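You operate a simulated robot arm through the tools that you are given. There is no shell and no other tool.

The job below is to be done with a simulated robot arm. You get a single attempt, and the scene is never put back.

## Task
Clamp the housing in the blue stand, fit the green-banded bar and the mat's disc and ring, timed Left.
Fine: clamp first, then bar, brass disc, gear ring in turn; the ring's stripe goes at the housing's line for that way; the other bar and the pieces beside the mat stay.

Only the result counts: the job must be done as asked and must still hold three seconds after the hand-in. Knocking over, shifting, dropping, spilling or breaking anything else fails it.

## Robot
A 7-joint arm with a two-finger parallel gripper, fixed in place. Base frame: the origin is on the floor under the middle of its stand, x ahead of it, y to its left, z up; the work surface is at about z = 800. Readings come in mm, degrees, newtons and seconds.
It reaches about 1247 mm from its shoulder. Its first joint turns from -132.0 to 132.0 degrees. Payload 3.91 kg.
Tool frame: the origin (TCP) lies between the finger pads and is the grasp point; the fingertips stand 30 mm ahead of it; z points along the fingers, y is the line along which they close. Largest opening 110 mm; finger width 20, thickness 10; the body of the gripper, 48 by 112 mm, starts 55 mm behind the TCP.
Orientation is told as [roll, pitch, yaw] about the base's x, y, z axes, in that order, counted from this pose: with the fingers straight down and closing along the base's y, the tool's x points along the base's -x, its y along +y and its z along -z.

## Interface
- The arm moves only by the tool move_arm. Its argument "steps" is text: rows parted by semicolons, each of 6 numbers parted by spaces: the shift along the tool's x, y, z in units of 30 mm (1.0 is 30 mm), then the turn, a rotation vector about the tool's x, y, z in units of 8 degrees (1.0 is 8 degrees). In form: dx dy dz rx ry rz; .... A call has 1 to 20 rows; each row shifts and turns the commanded pose from where the row before left it, along the tool's axes as they then stand. "grip" is the finger opening in mm, from 0 to 110, set as the call begins (left out, the last holds). A call with a number of a shift or a turn outside -1 to 1 is refused whole. A row lasts 0.2 s, in which the tool goes at most 50 mm and 8.6 degrees; a call with a longer step from one row to the next is refused whole, and so is a gripper value outside its range. A pose out of reach is approached as far as the arm can. The call stops where the force on the tool passes 80 N (or 10 N more than at its start, if that is more) or the arm is blocked; 0.2 s more then pass. Each finger travels about 108 mm/s and halts on what it meets, pressing with about 26 N; the grip force reading is that of the motor and also rises with nothing between the fingers. The clock runs only during rows and for 0.2 s after the last one: add rows that do not move to give the fingers time. It gives the time, the measured TCP pose, the force on the tool (base axes), the opening and the grip force at its end, in the units of the frame above (readings bear some noise), with the torque about the TCP (base axes, N m) and any sound that the robot's microphone picked up.
- Cameras (640 x 400 px; columns grow to the right, rows downward): "scene" is fixed at [48.1, 648, 1371.3]; the picture's right is [-0.02, -1.00, 0.00], its down [-0.86, 0.02, -0.50] and it looks along [0.50, -0.01, -0.86] (base axes); focal length 214 px, centre (320, 200). "wrist" rides on the gripper at [72, 17, -103] in the tool frame; the picture's right is [-0.23, 0.97, 0.00], its down [-0.76, -0.18, -0.62] and it looks along [-0.61, -0.14, 0.78] (tool axes); focal length 222 px, centre (320, 200). There is no depth. A picture from a camera that has moved, and an enlarged one, comes with that camera's place and axes in the base frame and with its lens.
- camera(camera): a new picture of that camera. The clock stands still meanwhile.
- enlarge(camera, box): a new picture of the part [left, top, right, bottom] of that camera's present view, enlarged. The clock stands still meanwhile.
- finish_job(): hands the job in; it is judged then, once.

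Places have to be worked out from the pictures, the camera data and where the tool is seen. Open the gripper and draw the arm clear of the work before you hand the job in, unless the task says otherwise.

The tools are called after ">>>" as name(argument=value, ...) on one line, values as JSON. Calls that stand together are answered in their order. move_arm: Moves the arm, as the interface text tells. Its arguments: {"type":"object","properties":{"steps":{"type":"string"},"grip":{"type":"number"}},"required":["steps"]} The other tools are called the same way: camera (camera) takes a picture; enlarge (camera, box) takes an enlarged picture of a part of a camera's view; finish_job () hands the job in.

At the start:

```text
time_s: 0.0
ee_pos: [308.0, 555.6, 1165.1]
tool_rot: [0.0, 0.0, 0.0]
wrist_force: [0.4, 0.2, 0.3]
wrist_torque: [0.02, 0.0, 0.03]
finger_gap: 110.0
grasp_force: 0.1
```

scene: 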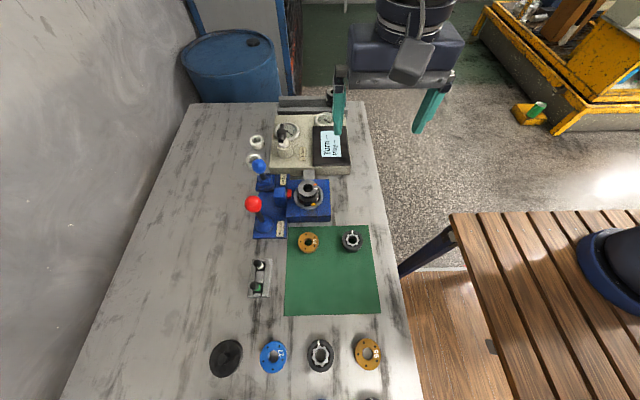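
wrist: 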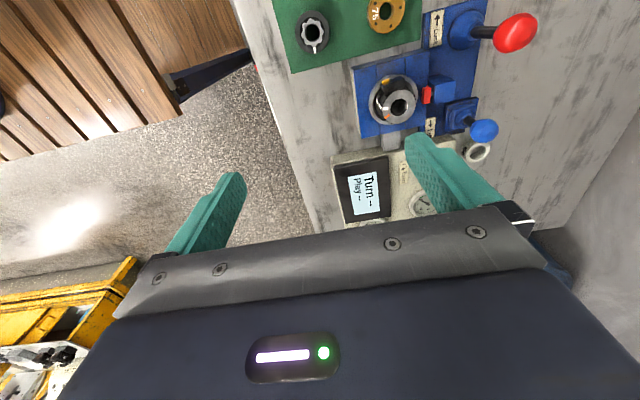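

I'll begin by looking closely at the stand, the mat, the bars and the instrument from the scene camera.

>>> enlarge(camera="scene", box=[240, 150, 340, 245])

>>> enlarge(camera="scene", box=[240, 220, 390, 320])

>>> enlarge(camera="scene", box=[240, 90, 360, 180])

>>> enlarge(camera="scene", box=[200, 320, 400, 400])

>>> enlarge(camera="wrist", box=[330, 0, 550, 150])

```text
4.21 times, centred on (290, 198) of scene
camera zoom: at [48.1, 648.0, 1371.3], right [-0.02, -1.0, 0.0], down [-0.86, 0.02, -0.5], along [0.5, -0.01, -0.86], focal length 903 px, centre (446, 210)
```

zoom: 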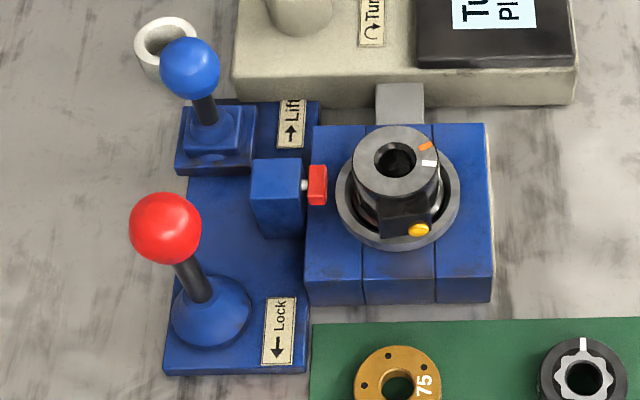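

```text
4.00 times, centred on (315, 270) of scene
camera zoom: at [48.1, 648.0, 1371.3], right [-0.02, -1.0, 0.0], down [-0.86, 0.02, -0.5], along [0.5, -0.01, -0.86], focal length 858 px, centre (340, -80)
```

zoom: 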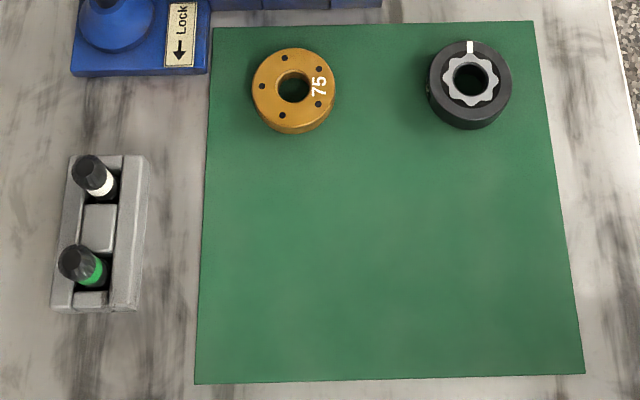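

```text
4.44 times, centred on (300, 135) of scene
camera zoom: at [48.1, 648.0, 1371.3], right [-0.02, -1.0, 0.0], down [-0.86, 0.02, -0.5], along [0.5, -0.01, -0.86], focal length 953 px, centre (409, 489)
```

zoom: 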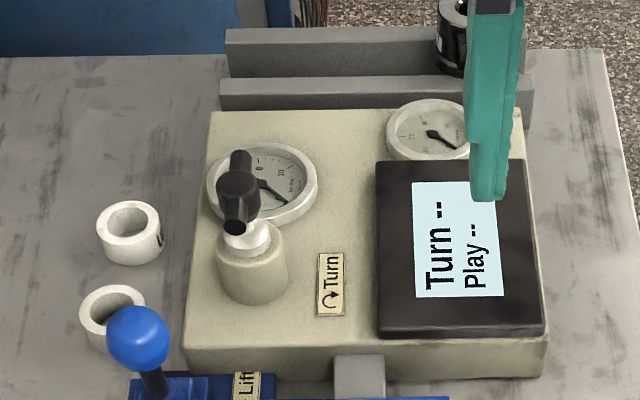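

```text
3.20 times, centred on (300, 360) of scene
camera zoom: at [48.1, 648.0, 1371.3], right [-0.02, -1.0, 0.0], down [-0.86, 0.02, -0.5], along [0.5, -0.01, -0.86], focal length 686 px, centre (384, -312)
```

zoom: 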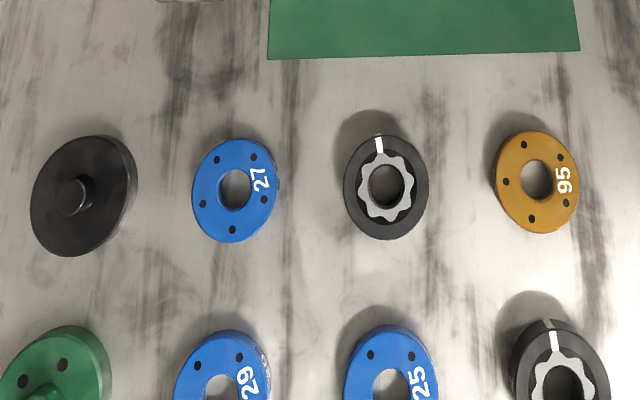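

```text
2.67 times, centred on (440, 75) of wrist
camera zoom: at [234.4, 574.0, 1268.5], right [0.23, 0.97, 0.0], down [0.76, -0.18, 0.62], along [0.61, -0.14, -0.78], focal length 592 px, centre (0, 533)
```

zoom: 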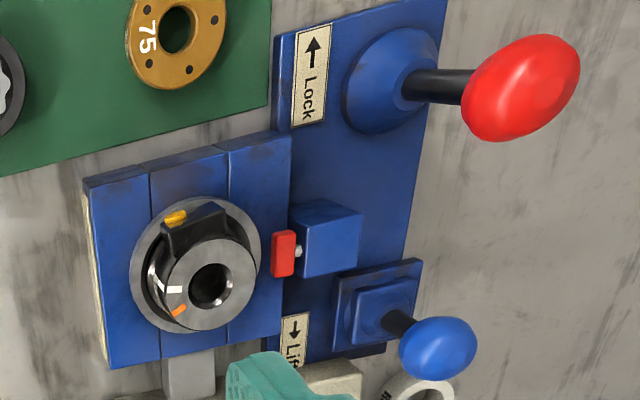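

The stand has a red "Lock" lever, a blue "Lift" lever and a red jaw; I need sharper detail on the labels, the housing marks and the bars before moving.

>>> enlarge(camera="scene", box=[245, 190, 295, 242])

>>> enlarge(camera="scene", box=[285, 165, 335, 215])

>>> enlarge(camera="wrist", box=[410, 0, 550, 90])

>>> enlarge(camera="wrist", box=[350, 65, 450, 145])

>>> enlarge(camera="scene", box=[245, 255, 285, 300])

```text
7.69 times, centred on (270, 216) of scene
camera zoom: at [48.1, 648.0, 1371.3], right [-0.02, -1.0, 0.0], down [-0.86, 0.02, -0.5], along [0.5, -0.01, -0.86], focal length 1650 px, centre (705, 77)
```

zoom: 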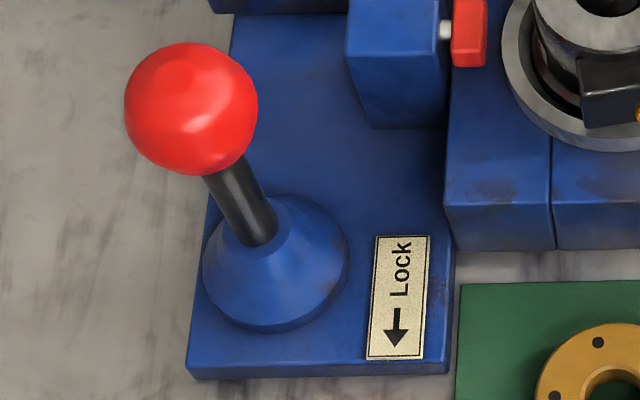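

```text
8.00 times, centred on (310, 190) of scene
camera zoom: at [48.1, 648.0, 1371.3], right [-0.02, -1.0, 0.0], down [-0.86, 0.02, -0.5], along [0.5, -0.01, -0.86], focal length 1716 px, centre (400, 280)
```

zoom: 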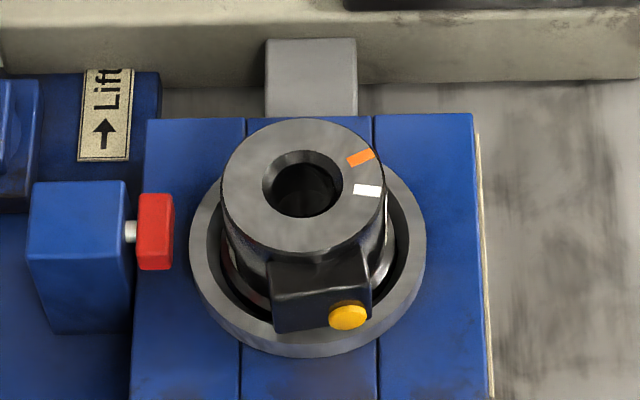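

```text
4.44 times, centred on (480, 45) of wrist
camera zoom: at [234.4, 574.0, 1268.5], right [0.23, 0.97, 0.0], down [0.76, -0.18, 0.62], along [0.61, -0.14, -0.78], focal length 987 px, centre (-391, 889)
```

zoom: 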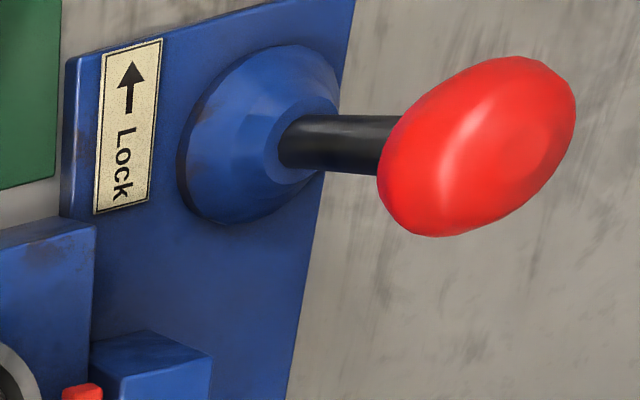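

```text
5.00 times, centred on (400, 105) of wrist
camera zoom: at [234.4, 574.0, 1268.5], right [0.23, 0.97, 0.0], down [0.76, -0.18, 0.62], along [0.61, -0.14, -0.78], focal length 1111 px, centre (-80, 675)
```

zoom: 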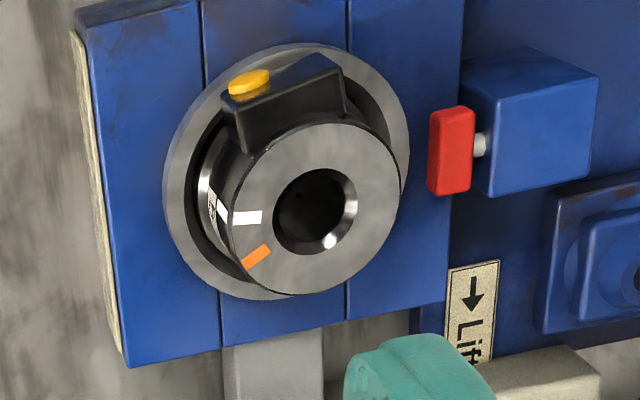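

```text
8.89 times, centred on (265, 278) of scene
camera zoom: at [48.1, 648.0, 1371.3], right [-0.02, -1.0, 0.0], down [-0.86, 0.02, -0.5], along [0.5, -0.01, -0.86], focal length 1906 px, centre (809, -489)
```

zoom: 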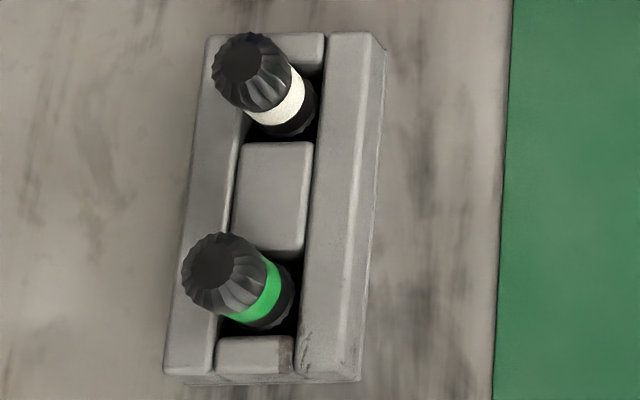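

The Lock arrow points toward −x and the Lift arrow toward +x; the housing carries a white and an orange line with a small plate on its side. I move the wrist camera closer, on the housing's −y side, to read that plate.

>>> move_arm(steps="-0.372 0.247 0.917 0 0 0; -0.372 0.247 0.917 0 0 0; -0.372 0.247 0.917 0 0 0; -0.372 0.247 0.917 0 0 0; -0.372 0.247 0.917 0 0 0; -0.372 0.247 0.917 0 0 0")

>>> camera(camera="wrist")

>>> enlarge(camera="wrist", box=[320, 40, 480, 150])

```text
time_s: 1.4
ee_pos: [375.0, 603.7, 998.8]
tool_rot: [0.1, 0.0, 0.0]
wrist_force: [0.4, 0.3, 0.9]
wrist_torque: [0.0, 0.02, -0.03]
finger_gap: 110.0
grasp_force: 0.1
```

```text
taken
camera wrist: at [302.1, 622.1, 1102.0], right [0.23, 0.97, 0.0], down [0.76, -0.18, 0.62], along [0.61, -0.14, -0.78], focal length 222 px, centre (320, 200)
```

wrist: 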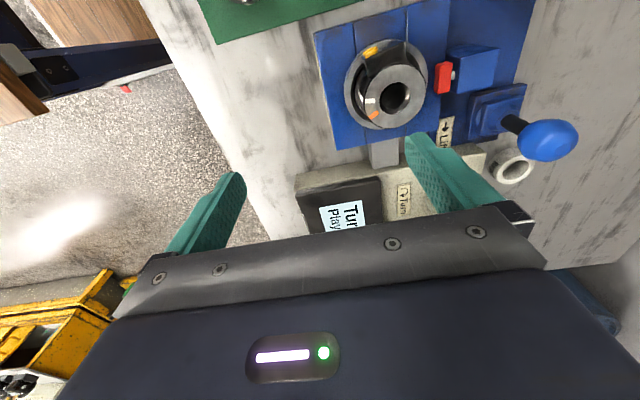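

```text
3.64 times, centred on (400, 95) of wrist
camera zoom: at [302.1, 622.1, 1102.0], right [0.23, 0.97, 0.0], down [0.76, -0.18, 0.62], along [0.61, -0.14, -0.78], focal length 808 px, centre (29, 582)
```

zoom: 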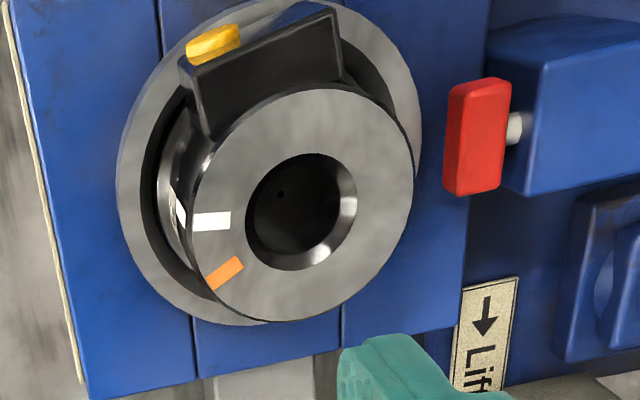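

The plate's text is not legible from above, so I turn the gripper 90° (yaw) in place so the wrist camera looks along +y at the housing's marked side.

>>> move_arm(steps="0 0 0 0 0 -0.9375; 0 0 0 0 0 -0.9375; 0 0 0 0 0 -0.9375; 0 0 0 0 0 -0.9375; 0 0 0 0 0 -0.9375; 0 0 0 0 0 -0.9375; 0 0 0 0 0 -0.9375; 0 0 0 0 0 -0.9375; 0 0 0 0 0 -0.9375; 0 0 0 0 0 -0.9375; 0 0 0 0 0 -0.9375; 0 0 0 0 0 -0.9375")

>>> camera(camera="wrist")

```text
time_s: 4.0
ee_pos: [372.8, 602.0, 1001.6]
tool_rot: [0.0, 0.0, 90.1]
wrist_force: [0.6, -1.0, 0.1]
wrist_torque: [-0.02, 0.0, 0.02]
finger_gap: 110.1
grasp_force: 0.0
```

```text
taken
camera wrist: at [356.2, 530.2, 1103.5], right [-0.97, 0.22, 0.0], down [0.18, 0.76, 0.62], along [0.14, 0.61, -0.78], focal length 222 px, centre (320, 200)
```

wrist: 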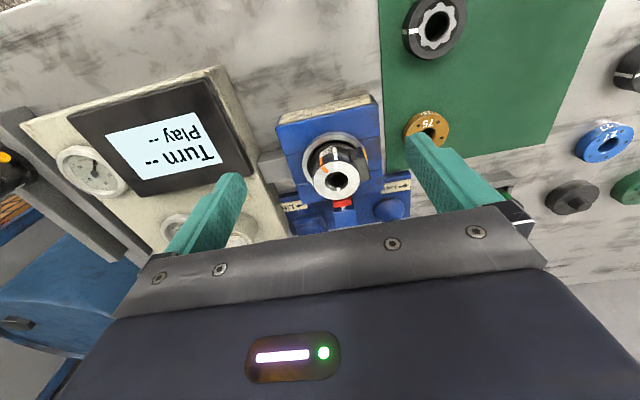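

The camera now sees the marked side of the housing. I enlarge it, and note the reader layout.

>>> enlarge(camera="wrist", box=[270, 90, 410, 210])

```text
3.33 times, centred on (340, 150) of wrist
camera zoom: at [356.2, 530.2, 1103.5], right [-0.97, 0.22, 0.0], down [0.18, 0.76, 0.62], along [0.14, 0.61, -0.78], focal length 740 px, centre (253, 367)
```

zoom: 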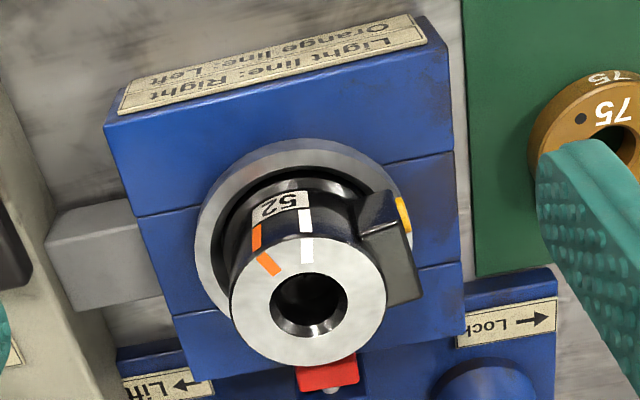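

A plate on the stand appears to say "Light line: Right / Orange line: Left". I zoom right into it to be certain.

>>> enlarge(camera="wrist", box=[285, 88, 385, 138])

>>> enlarge(camera="wrist", box=[310, 130, 380, 205])

>>> enlarge(camera="wrist", box=[380, 0, 640, 160])

```text
6.40 times, centred on (335, 113) of wrist
camera zoom: at [356.2, 530.2, 1103.5], right [-0.97, 0.22, 0.0], down [0.18, 0.76, 0.62], along [0.14, 0.61, -0.78], focal length 1422 px, centre (224, 757)
```

zoom: 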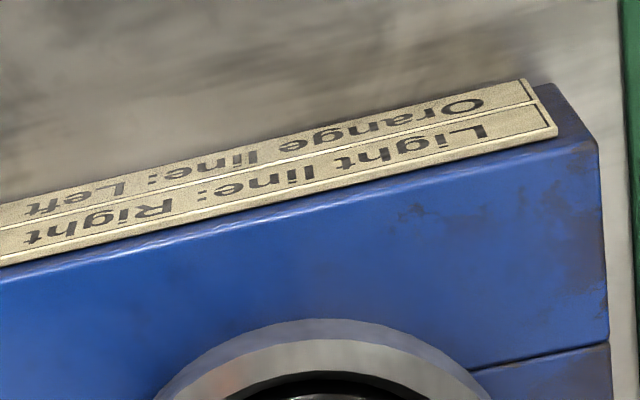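

```text
5.33 times, centred on (345, 168) of wrist
camera zoom: at [356.2, 530.2, 1103.5], right [-0.97, 0.22, 0.0], down [0.18, 0.76, 0.62], along [0.14, 0.61, -0.78], focal length 1185 px, centre (187, 373)
```

zoom: 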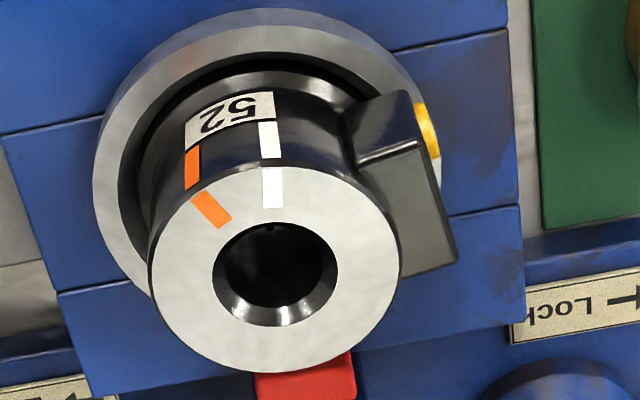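

```text
2.46 times, centred on (510, 80) of wrist
camera zoom: at [356.2, 530.2, 1103.5], right [-0.97, 0.22, 0.0], down [0.18, 0.76, 0.62], along [0.14, 0.61, -0.78], focal length 547 px, centre (-148, 495)
```

zoom: 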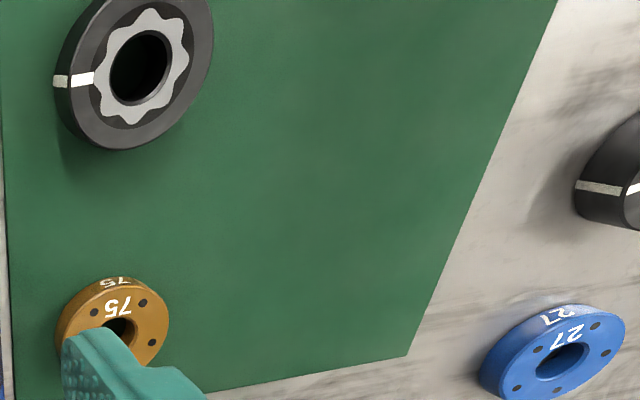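

The plate reads "Light line: Right / Orange line: Left", so Left means the orange line, at roughly −60° around a housing centred near [371, 678], top about z = 880. I now move over to the bar rack (around [150, 790]) and turn back to yaw 0 to inspect the bars.

>>> move_arm(steps="-0.742 0.929 -0.208 0 0 0; -0.742 0.929 -0.208 0 0 0; -0.742 0.929 -0.208 0 0 0; -0.742 0.929 -0.208 0 0 0; -0.742 0.929 -0.208 0 0 0; -0.742 0.929 -0.208 0 0 0; -0.742 0.929 -0.208 0 0 0; -0.742 0.929 -0.208 0 0 0; 0 0 0 0 0 0.9375; 0 0 0 0 0 0.9375; 0 0 0 0 0 0.9375; 0 0 0 0 0 0.9375; 0 0 0 0 0 0.9375; 0 0 0 0 0 0.9375; 0 0 0 0 0 0.9375; 0 0 0 0 0 0.9375; 0 0 0 0 0 0.9375; 0 0 0 0 0 0.9375; 0 0 0 0 0 0.9375; 0 0 0 0 0 0.9375")

>>> camera(camera="wrist")

>>> camera(camera="scene")

```text
time_s: 8.2
ee_pos: [151.0, 779.4, 1050.1]
tool_rot: [-0.1, -0.1, 0.0]
wrist_force: [0.3, 0.2, -0.8]
wrist_torque: [0.01, -0.02, 0.0]
finger_gap: 109.9
grasp_force: 0.0
```

```text
taken
camera wrist: at [78.0, 796.9, 1153.5], right [0.23, 0.97, 0.0], down [0.76, -0.18, 0.62], along [0.61, -0.14, -0.78], focal length 222 px, centre (320, 200)
```

wrist: 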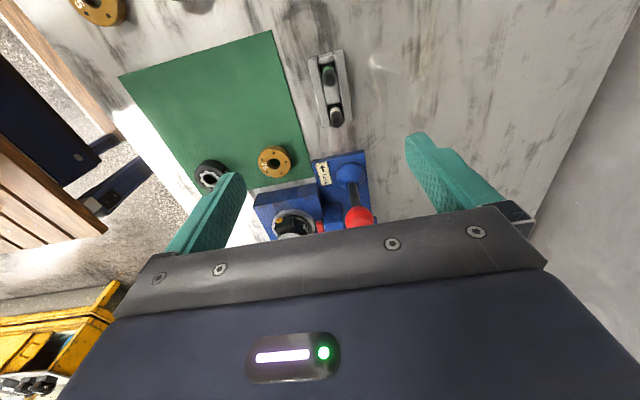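

```text
taken
```

scene: 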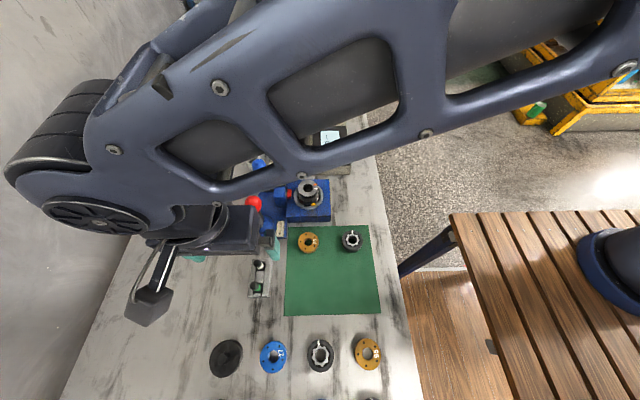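

The rack, mat parts and levers are all visible below; I enlarge the rack, the red lever and the mat parts.

>>> enlarge(camera="wrist", box=[300, 40, 370, 140])

>>> enlarge(camera="wrist", box=[250, 130, 400, 240])

>>> enlarge(camera="wrist", box=[180, 130, 310, 210])

```text
4.00 times, centred on (335, 90) of wrist
camera zoom: at [78.0, 796.9, 1153.5], right [0.23, 0.97, 0.0], down [0.76, -0.18, 0.62], along [0.61, -0.14, -0.78], focal length 888 px, centre (260, 640)
```

zoom: 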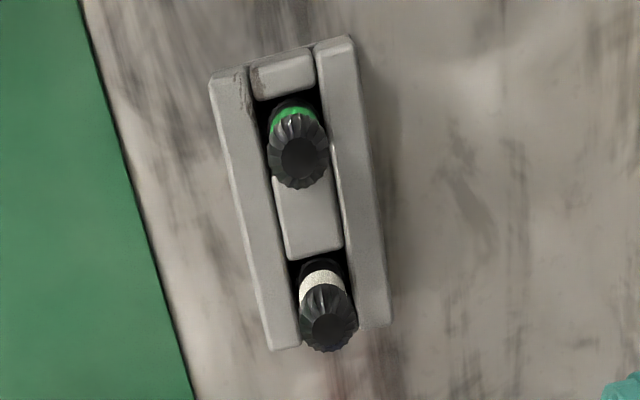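

```text
3.64 times, centred on (325, 185) of wrist
camera zoom: at [78.0, 796.9, 1153.5], right [0.23, 0.97, 0.0], down [0.76, -0.18, 0.62], along [0.61, -0.14, -0.78], focal length 808 px, centre (302, 254)
```

zoom: 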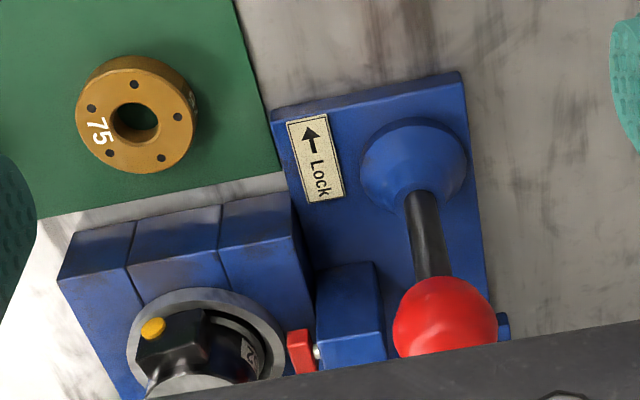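

```text
4.92 times, centred on (245, 170) of wrist
camera zoom: at [78.0, 796.9, 1153.5], right [0.23, 0.97, 0.0], down [0.76, -0.18, 0.62], along [0.61, -0.14, -0.78], focal length 1094 px, centre (689, 348)
```

zoom: 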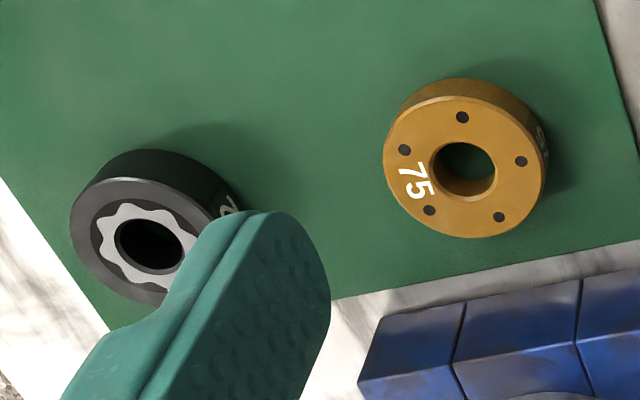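

The red knob sits near [300, 802, 924] with its lever nearly upright; the arrow says to push it toward −x. I close the fingers and go above the spot just on the knob's +x side.

>>> move_arm(steps="-0.924 0.1076 0 0 0 0; -0.924 0.1076 0 0 0 0; -0.924 0.1076 0 0 0 0; -0.924 0.1076 0 0 0 0; -0.924 0.1076 0 0 0 0; -0.924 0.1076 0 0 0 0; -0.924 0.1076 0 0 0 0; 0 0 0 0 0 0", grip=0)

>>> camera(camera="wrist")

>>> camera(camera="scene")

```text
time_s: 10.0
ee_pos: [344.0, 799.9, 1046.6]
tool_rot: [0.0, 0.0, 0.0]
wrist_force: [0.3, 0.0, 0.2]
wrist_torque: [0.0, -0.03, 0.0]
finger_gap: 0.0
grasp_force: 26.2
```

```text
taken
camera wrist: at [271.8, 818.9, 1150.5], right [0.23, 0.97, 0.0], down [0.76, -0.18, 0.62], along [0.61, -0.14, -0.78], focal length 222 px, centre (320, 200)
```

wrist: 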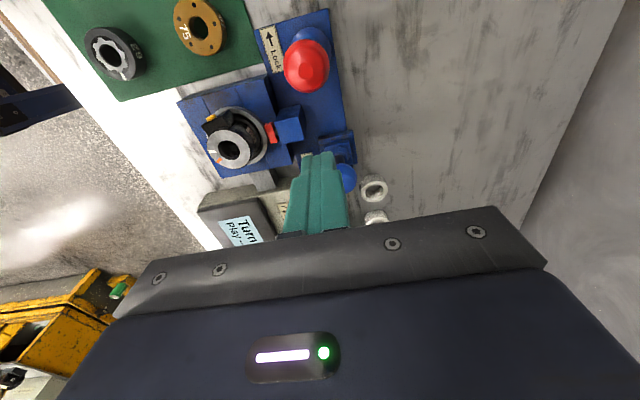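

```text
taken
```

scene: 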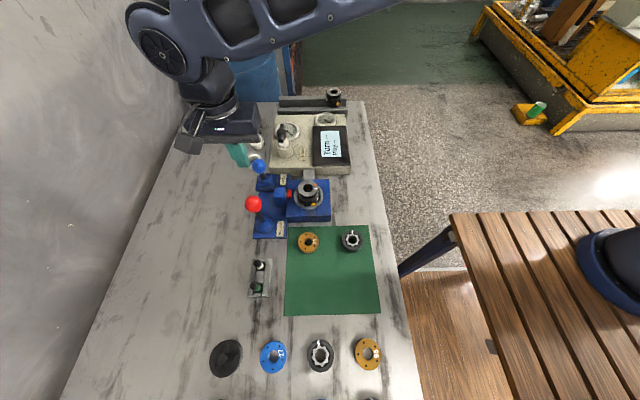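

The closed fingers hang about 46 mm on the +x side of the knob and in line with it in y. I descend so the fingertips are level with the knob's lower half.

>>> move_arm(steps="0 0 1 0 0 0; 0 0 1 0 0 0; 0 0 1 0 0 0; 0 0 0.9 0 0 0; 0 0 0 0 0 0", grip=0)

>>> camera(camera="wrist")

>>> camera(camera="scene")

```text
time_s: 11.2
ee_pos: [344.8, 801.3, 933.3]
tool_rot: [0.0, 0.0, 0.0]
wrist_force: [-0.5, 0.1, -0.3]
wrist_torque: [-0.01, -0.03, 0.01]
finger_gap: 0.1
grasp_force: 25.7
```

```text
taken
camera wrist: at [271.7, 818.4, 1036.2], right [0.23, 0.97, 0.0], down [0.76, -0.18, 0.62], along [0.61, -0.14, -0.78], focal length 222 px, centre (320, 200)
```

wrist: 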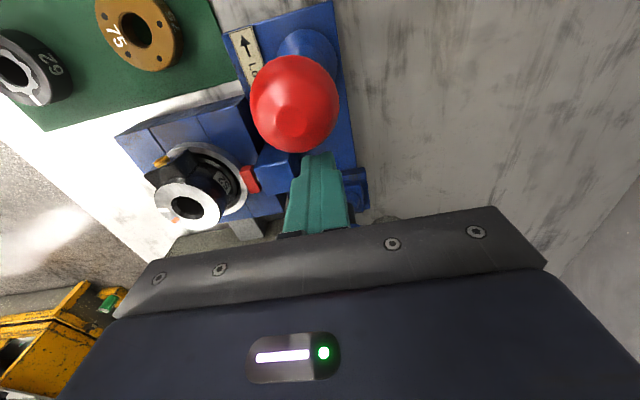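

```text
taken
```

scene: 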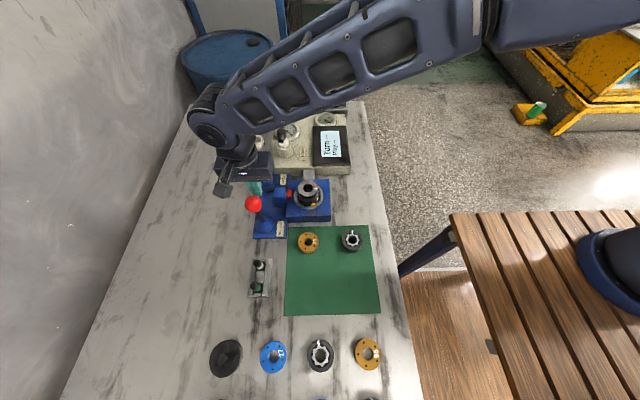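

The knob is 45 mm in −x from the TCP and 2.5 mm off in y; I push slowly toward −x, watching force and sound.

>>> move_arm(steps="0.3 -0.08 0 0 0 0; 0.25 0 0 0 0 0; 0.25 0 0 0 0 0; 0.25 0 0 0 0 0; 0.25 0 0 0 0 0; 0.25 0 0 0 0 0", grip=0)

>>> enlarge(camera="scene", box=[235, 165, 345, 245])

```text
time_s: 12.6
ee_pos: [299.2, 799.0, 932.9]
tool_rot: [0.0, 0.0, 0.0]
wrist_force: [1.3, -1.6, 0.1]
wrist_torque: [0.0, 0.02, -0.03]
finger_gap: 0.0
grasp_force: 26.1
```

```text
5.00 times, centred on (290, 205) of scene
camera zoom: at [48.1, 648.0, 1371.3], right [-0.02, -1.0, 0.0], down [-0.86, 0.02, -0.5], along [0.5, -0.01, -0.86], focal length 1072 px, centre (470, 175)
```

zoom: 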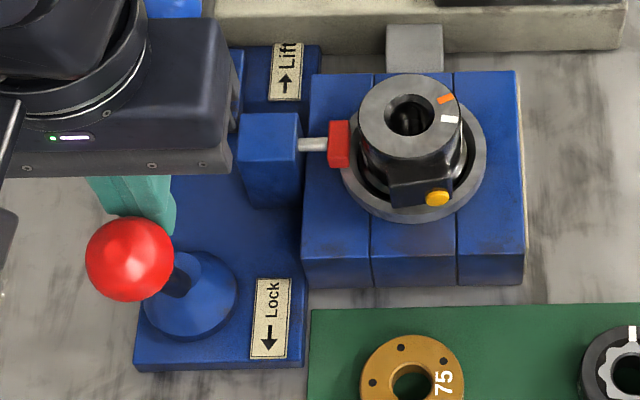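

The lever moves freely and the red jaw is advancing toward the housing's flange; I keep pushing, following the arc slightly downward.

>>> move_arm(steps="0.25 0 0.03 0 0 0; 0.25 0 0.05 0 0 0; 0.25 0 0.07 0 0 0; 0.25 0 0.1 0 0 0", grip=0)

>>> enlarge(camera="scene", box=[235, 165, 345, 245])

```text
time_s: 13.6
ee_pos: [272.1, 800.0, 926.9]
tool_rot: [0.2, -0.2, -0.2]
wrist_force: [23.0, 3.2, 12.3]
wrist_torque: [-0.02, -0.6, -0.11]
finger_gap: 0.0
grasp_force: 26.0
```

```text
5.00 times, centred on (290, 205) of scene
camera zoom: at [48.1, 648.0, 1371.3], right [-0.02, -1.0, 0.0], down [-0.86, 0.02, -0.5], along [0.5, -0.01, -0.86], focal length 1072 px, centre (470, 175)
```

zoom: 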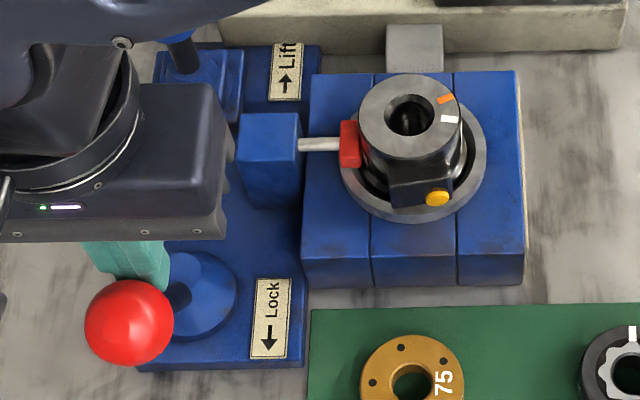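

Force has risen to 23 N and the jaw now reaches the housing body, with no click heard yet. I push a little further.

>>> move_arm(steps="0.15 0 0.06 0 0 0; 0.15 0 0.06 0 0 0; 0.15 0 0.06 0 0 0; 0 0 0 0 0 0", grip=0)

>>> enlarge(camera="scene", box=[235, 165, 345, 245])

```text
time_s: 14.2
ee_pos: [271.9, 799.6, 926.2]
tool_rot: [0.3, -0.6, -0.6]
wrist_force: [8.7, -1.1, 3.3]
wrist_torque: [0.04, -0.24, 0.06]
finger_gap: 0.0
grasp_force: 26.2
stopped in row 3: the force on the tool passed its limit at 85 N (the readings are from after the stop); the commanded pose is now the measured one
```

```text
5.00 times, centred on (290, 205) of scene
camera zoom: at [48.1, 648.0, 1371.3], right [-0.02, -1.0, 0.0], down [-0.86, 0.02, -0.5], along [0.5, -0.01, -0.86], focal length 1072 px, centre (470, 175)
```

zoom: 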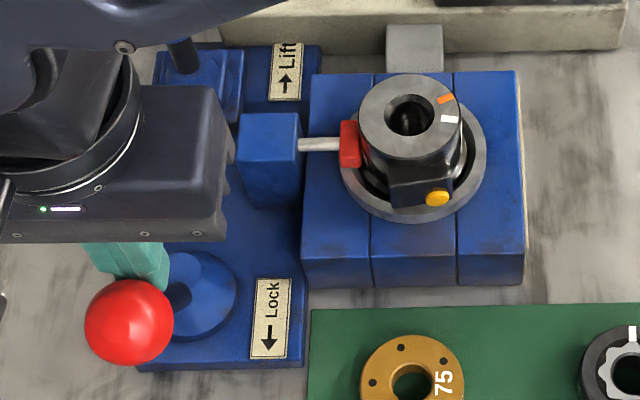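

The lever is hard against its stop (85 N) with the jaw on the housing. I back the fingers off in +x and check that the lever stays over.

>>> move_arm(steps="-0.3 0 0 0 0 0; -0.5 0 0 0 0 0; -0.5 0 -0.3 0 0 0; 0 0 -1 0 0 0; 0 0 -1 0 0 0; 0 0 -1 0 0 0", grip=0)

>>> enlarge(camera="scene", box=[235, 165, 345, 245])

>>> camera(camera="wrist")

```text
time_s: 15.6
ee_pos: [310.1, 799.7, 1026.8]
tool_rot: [0.5, -0.5, -0.4]
wrist_force: [0.1, 0.8, -0.7]
wrist_torque: [-0.02, 0.0, -0.02]
finger_gap: 0.0
grasp_force: 25.6
```

```text
5.00 times, centred on (290, 205) of scene
camera zoom: at [48.1, 648.0, 1371.3], right [-0.02, -1.0, 0.0], down [-0.86, 0.02, -0.5], along [0.5, -0.01, -0.86], focal length 1072 px, centre (470, 175)
```

zoom: 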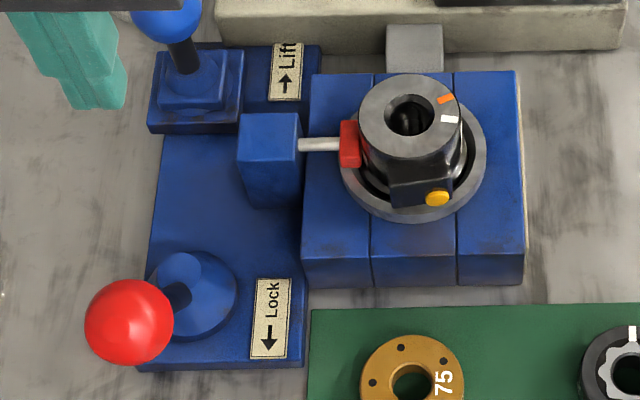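

```text
taken
camera wrist: at [237.2, 816.3, 1128.3], right [0.23, 0.97, 0.01], down [0.75, -0.19, 0.63], along [0.61, -0.14, -0.78], focal length 222 px, centre (320, 200)
```

wrist: 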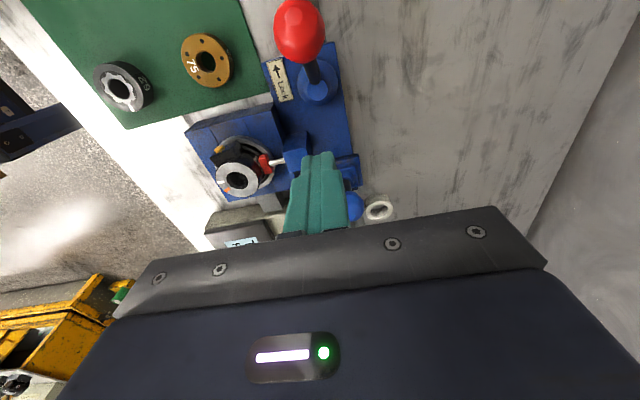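

The lever stays over and the jaw presses on the housing: clamped. I level the tool, open the fingers and move above the green-banded bar (≈[131, 797], top ≈ 858).

>>> move_arm(steps="0 0 0 0.0625 0.0625 -0.05; 0.853 0 0.367 0 0 0; 0.853 0 0.367 0 0 0; 0.853 0 0.367 0 0 0; 0.853 0 0.367 0 0 0; 0.853 0 0.367 0 0 0; 0.853 -0.05 0.367 0 0 0; 0.853 -0.05 0.367 0 0 0; 0 0 0 0 0 0", grip=70)

>>> camera(camera="wrist")

```text
time_s: 17.6
ee_pos: [128.7, 799.1, 947.3]
tool_rot: [-0.2, 0.0, -0.1]
wrist_force: [-0.3, 1.3, -0.5]
wrist_torque: [0.02, 0.01, 0.0]
finger_gap: 70.3
grasp_force: 0.2
```

```text
taken
camera wrist: at [57.0, 815.7, 1050.2], right [0.23, 0.97, 0.0], down [0.76, -0.18, 0.62], along [0.61, -0.14, -0.78], focal length 222 px, centre (320, 200)
```

wrist: 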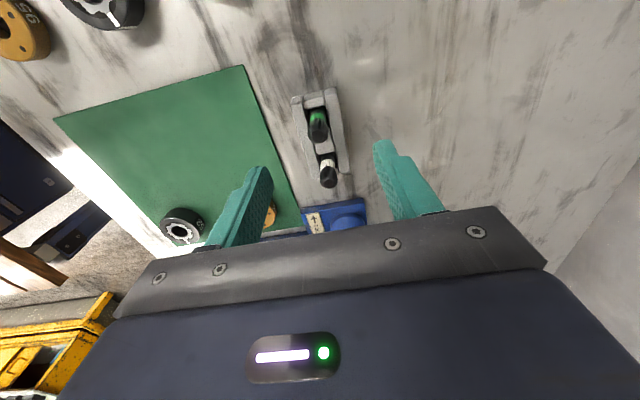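

>>> enlarge(camera="wrist", box=[280, 80, 360, 200])

>>> enlarge(camera="wrist", box=[290, 85, 350, 125])

```text
3.33 times, centred on (320, 140) of wrist
camera zoom: at [57.0, 815.7, 1050.2], right [0.23, 0.97, 0.0], down [0.76, -0.18, 0.62], along [0.61, -0.14, -0.78], focal length 740 px, centre (320, 400)
```

zoom: 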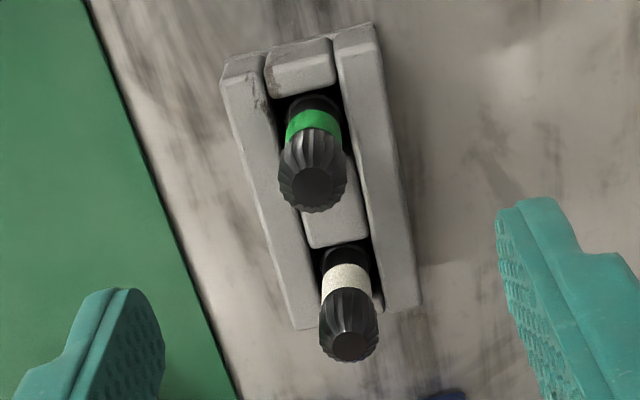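

```text
10.00 times, centred on (320, 105) of wrist
camera zoom: at [57.0, 815.7, 1050.2], right [0.23, 0.97, 0.0], down [0.76, -0.18, 0.62], along [0.61, -0.14, -0.78], focal length 2221 px, centre (320, 1150)
```

zoom: 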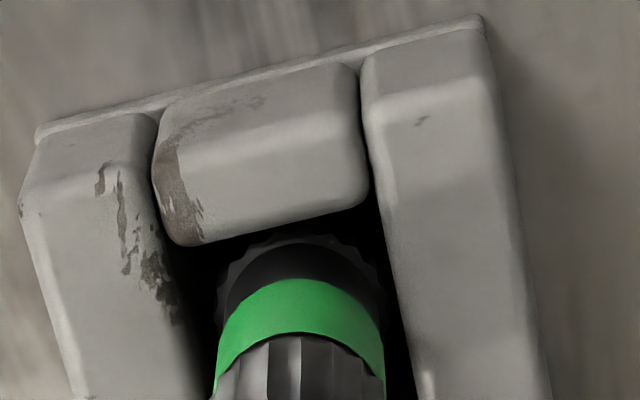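

The bar has a ribbed top, the green band and a serrated collar lower down. I tilt the tool about 38° so the wrist camera looks straight down on the bars for a clean measure.

>>> move_arm(steps="0 0 0 0 0.942 0; 0 0 0 0 0.942 0; 0 0 0 0 0.942 0; 0 0 0 0 0.942 0; 0 0 0 0 0.942 0; 0 0 0 0 0 0")

>>> camera(camera="wrist")

```text
time_s: 19.0
ee_pos: [130.0, 797.0, 949.4]
tool_rot: [-0.1, 37.7, -0.1]
wrist_force: [1.3, -0.4, 0.1]
wrist_torque: [0.02, -0.03, 0.0]
finger_gap: 70.1
grasp_force: 0.1
```

```text
taken
camera wrist: at [135.3, 814.7, 1074.7], right [0.18, 0.97, -0.14], down [0.98, -0.18, 0.03], along [0.0, -0.14, -0.99], focal length 222 px, centre (320, 200)
```

wrist: 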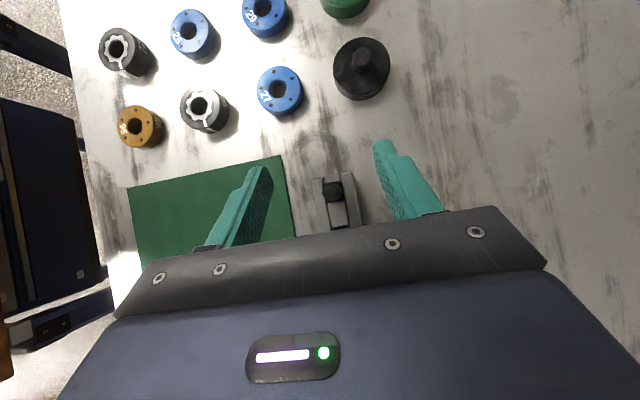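

>>> enlarge(camera="wrist", box=[310, 165, 370, 235])

>>> enlarge(camera="wrist", box=[90, 0, 400, 160])

```text
5.71 times, centred on (340, 200) of wrist
camera zoom: at [135.3, 814.7, 1074.7], right [0.18, 0.97, -0.14], down [0.98, -0.18, 0.03], along [0.0, -0.14, -0.99], focal length 1269 px, centre (206, 200)
```

zoom: 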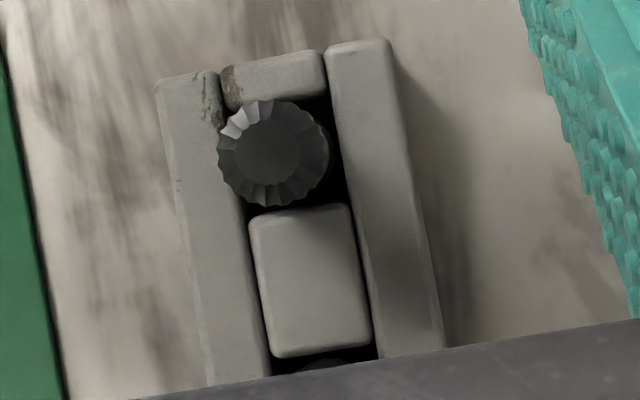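

```text
2.06 times, centred on (245, 80) of wrist
camera zoom: at [135.3, 814.7, 1074.7], right [0.18, 0.97, -0.14], down [0.98, -0.18, 0.03], along [0.0, -0.14, -0.99], focal length 459 px, centre (475, 448)
```

zoom: 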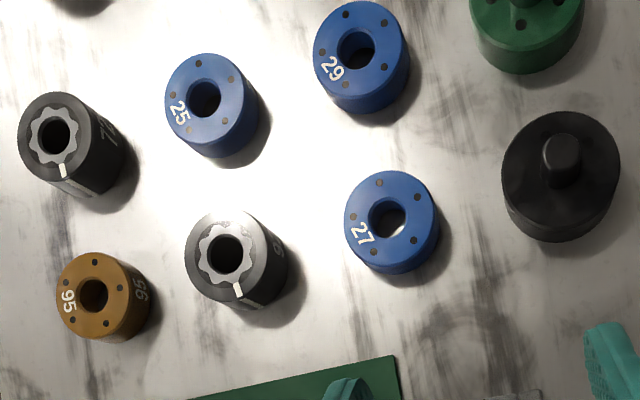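

The bar stands at about [130, 795.5] with its top near z ≈ 866, plain splined with no key, and the rack runs along x. Before picking it up I look straight down into the housing's bore the same way.

>>> move_arm(steps="0.543 0 -0.703 0 0 0; 0.543 0 -0.703 0 0 0; 0.543 0 -0.703 0 0 0; -0.8375 -0.458 -0.647 0 0 0; -0.8375 -0.458 -0.647 0 0 0; -0.8375 -0.458 -0.647 0 0 0; -0.8375 -0.458 -0.647 0 0 0; -0.8375 -0.458 -0.647 0 0 0; -0.8375 -0.458 -0.647 0 0 0; -0.8375 -0.458 -0.647 0 0 0; -0.8375 -0.458 -0.647 0 0 0; -0.543 0 0.703 0 0 0; -0.543 0 0.703 0 0 0; 0 0 0 0 0 0")

>>> camera(camera="wrist")

```text
time_s: 22.0
ee_pos: [384.2, 685.5, 975.3]
tool_rot: [-0.1, 37.8, -0.2]
wrist_force: [0.2, 0.1, -0.4]
wrist_torque: [-0.01, -0.02, 0.01]
finger_gap: 69.9
grasp_force: 0.1
```

```text
taken
camera wrist: at [389.6, 703.6, 1101.1], right [0.18, 0.97, -0.14], down [0.98, -0.18, 0.03], along [0.0, -0.14, -0.99], focal length 222 px, centre (320, 200)
```

wrist: 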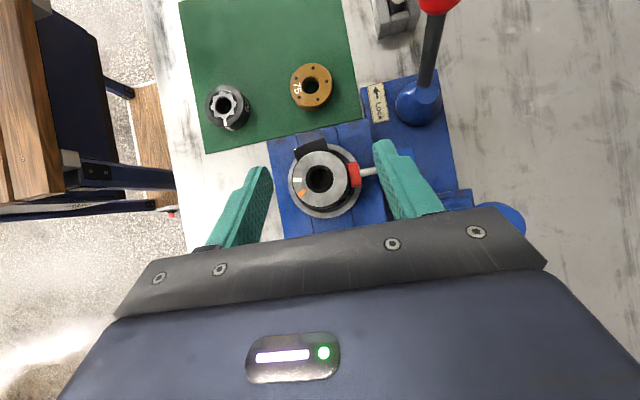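

>>> enlarge(camera="wrist", box=[280, 135, 370, 225])

>>> enlarge(camera="wrist", box=[300, 160, 340, 200])

>>> enlarge(camera="wrist", box=[200, 55, 340, 135])

```text
4.44 times, centred on (325, 180) of wrist
camera zoom: at [389.6, 703.6, 1101.1], right [0.18, 0.97, -0.14], down [0.98, -0.18, 0.03], along [0.0, -0.14, -0.99], focal length 987 px, centre (298, 289)
```

zoom: 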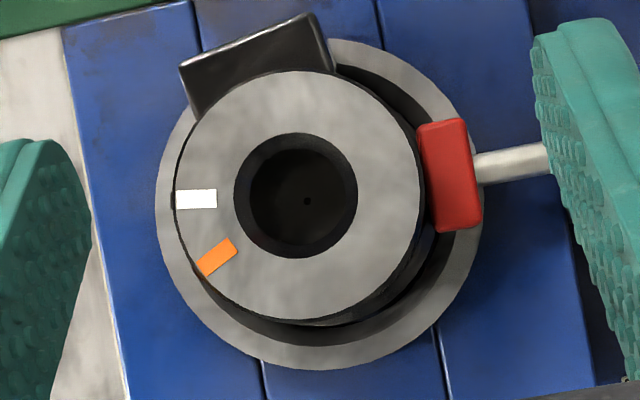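

```text
10.00 times, centred on (320, 180) of wrist
camera zoom: at [389.6, 703.6, 1101.1], right [0.18, 0.97, -0.14], down [0.98, -0.18, 0.03], along [0.0, -0.14, -0.99], focal length 2221 px, centre (320, 400)
```

zoom: 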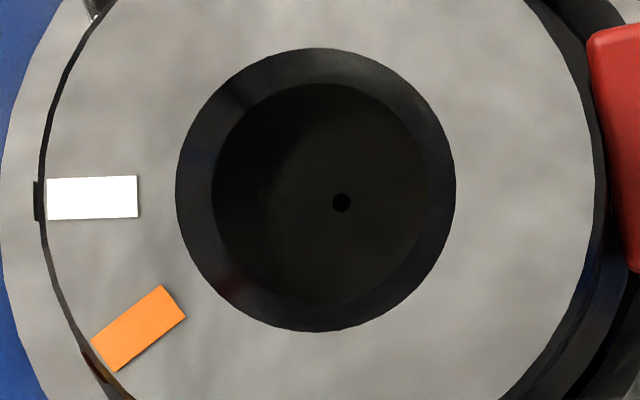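

```text
4.57 times, centred on (270, 95) of wrist
camera zoom: at [389.6, 703.6, 1101.1], right [0.18, 0.97, -0.14], down [0.98, -0.18, 0.03], along [0.0, -0.14, -0.99], focal length 1015 px, centre (549, 680)
```

zoom: 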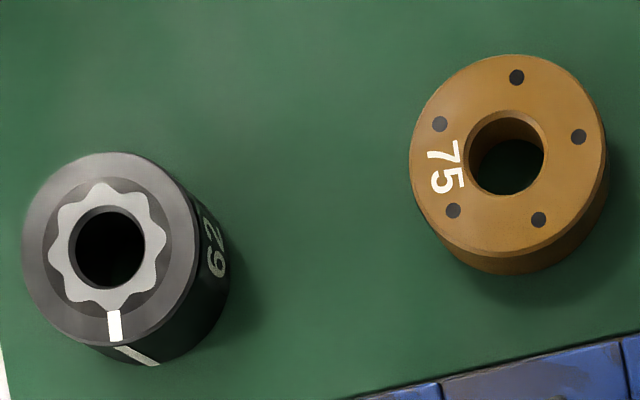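

The bore is plain with a wide chamfer (≈28 mm mouth, ≈22 mm inside, roughly 20 mm deep), centred near [369, 675.5] with top z ≈ 884; orange is near −61°. I return over the green-banded bar and straighten the tool.

>>> move_arm(steps="0.51 0 -0.66 0 0 0; 0.51 0 -0.66 0 0 0; 0.8375 0.458 0.647 0 0 0; 0.8375 0.458 0.647 0 0 0; 0.8375 0.458 0.647 0 0 0; 0.8375 0.458 0.647 0 0 0; 0.8375 0.458 0.647 0 0 0; 0.8375 0.458 0.647 0 0 0; 0.8375 0.458 0.647 0 0 0; 0.8375 0.458 0.647 0 0 0; -0.765 -0.053 0.989 0 0 0; -0.765 0 0.989 0 0 0; 0 0 0 0 -0.942 0; 0 0 0 0 -0.942 0; 0 0 0 0 -0.942 0; 0 0 0 0 -0.942 0; 0 0 0 0 -0.942 0; 0 0 0 0 0 0", grip=45)

>>> enlarge(camera="wrist", box=[270, 80, 370, 200])

```text
time_s: 25.8
ee_pos: [130.1, 793.6, 952.0]
tool_rot: [0.0, -0.1, -0.1]
wrist_force: [0.0, 0.1, 0.2]
wrist_torque: [-0.02, 0.03, -0.03]
finger_gap: 44.8
grasp_force: 0.0
```

```text
3.33 times, centred on (320, 140) of wrist
camera zoom: at [57.3, 812.7, 1053.4], right [0.23, 0.97, 0.0], down [0.76, -0.18, 0.62], along [0.61, -0.14, -0.78], focal length 740 px, centre (320, 400)
```

zoom: 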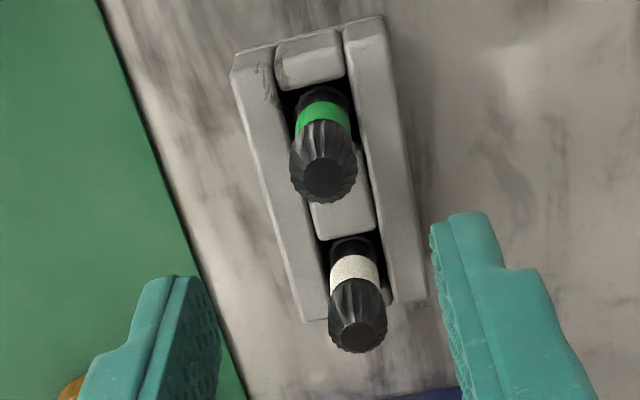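

The bar is within 1–2 mm of the finger midline. I lower until the fingertips are just above the bar's top and check again.

>>> move_arm(steps="-0.04 0.02 0.85 0 0 0; 0 0 0.85 0 0 0; 0 0 0 0 0 0", grip=45)

>>> camera(camera="wrist")

>>> enlarge(camera="scene", box=[220, 240, 300, 300])

```text
time_s: 26.6
ee_pos: [131.2, 794.8, 900.0]
tool_rot: [-0.1, 0.0, -0.1]
wrist_force: [-0.1, -0.7, -0.3]
wrist_torque: [0.0, -0.05, 0.0]
finger_gap: 44.9
grasp_force: 0.1
```

```text
taken
camera wrist: at [58.5, 813.0, 1002.1], right [0.23, 0.97, 0.0], down [0.76, -0.18, 0.62], along [0.61, -0.14, -0.78], focal length 222 px, centre (320, 200)
```

wrist: 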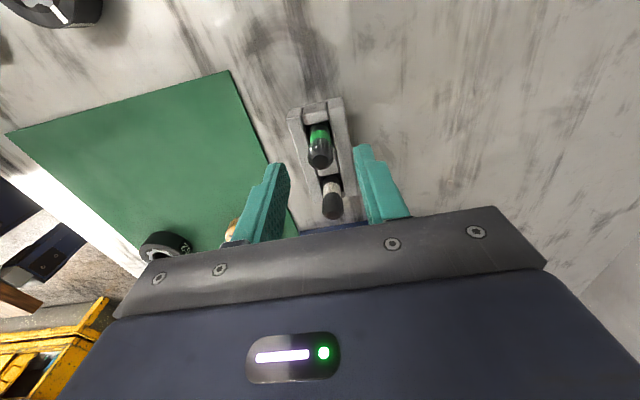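

```text
6.67 times, centred on (260, 270) of scene
camera zoom: at [48.1, 648.0, 1371.3], right [-0.02, -1.0, 0.0], down [-0.86, 0.02, -0.5], along [0.5, -0.01, -0.86], focal length 1430 px, centre (720, -267)
```

zoom: 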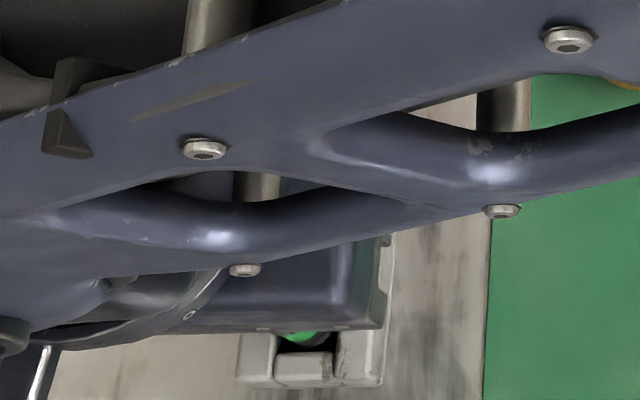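

>>> enlarge(camera="wrist", box=[260, 90, 380, 230])

```text
2.86 times, centred on (320, 160) of wrist
camera zoom: at [58.5, 813.0, 1002.1], right [0.23, 0.97, 0.0], down [0.76, -0.18, 0.62], along [0.61, -0.14, -0.78], focal length 635 px, centre (320, 314)
```

zoom: 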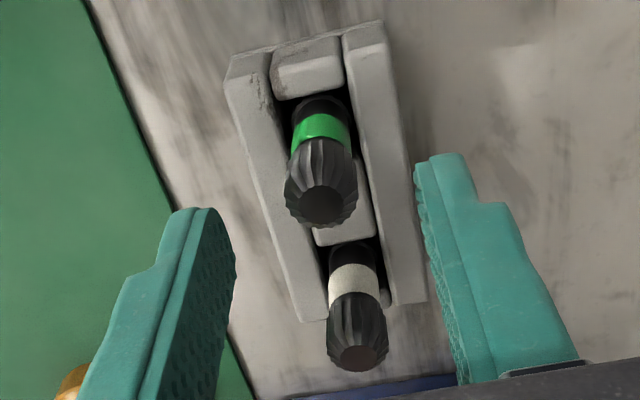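

The bar top measures z ≈ 867 and lies on the finger midline. I lower 28 mm (tips ≈ 842, above the rack rails) and then close on it.

>>> move_arm(steps="0 0.02 0.35 0 0 0; 0 0 0.35 0 0 0; 0 0 0.23 0 0 0; 0 0 0 0 0 0", grip=45)

>>> move_arm(steps="0 0 0 0 0 0; 0 0 0 0 0 0; 0 0 0 0 0 0; 0 0 0 0 0 0", grip=10)

>>> enlarge(camera="wrist", box=[260, 90, 380, 230])

```text
time_s: 27.6
ee_pos: [131.3, 797.3, 870.4]
tool_rot: [-0.1, 0.0, -0.1]
wrist_force: [0.0, 0.1, -0.3]
wrist_torque: [0.01, 0.01, 0.02]
finger_gap: 45.2
grasp_force: 0.0
```

```text
time_s: 28.6
ee_pos: [131.9, 796.9, 871.6]
tool_rot: [-0.2, 0.0, -0.1]
wrist_force: [-0.7, -1.3, -0.1]
wrist_torque: [-0.04, 0.0, 0.0]
finger_gap: 16.3
grasp_force: 26.1
```

```text
2.86 times, centred on (320, 160) of wrist
camera zoom: at [58.0, 815.2, 973.9], right [0.23, 0.97, 0.0], down [0.76, -0.18, 0.62], along [0.61, -0.14, -0.78], focal length 635 px, centre (320, 314)
```

zoom: 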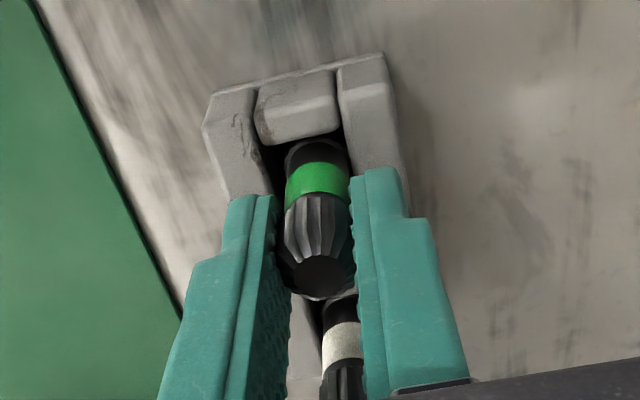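

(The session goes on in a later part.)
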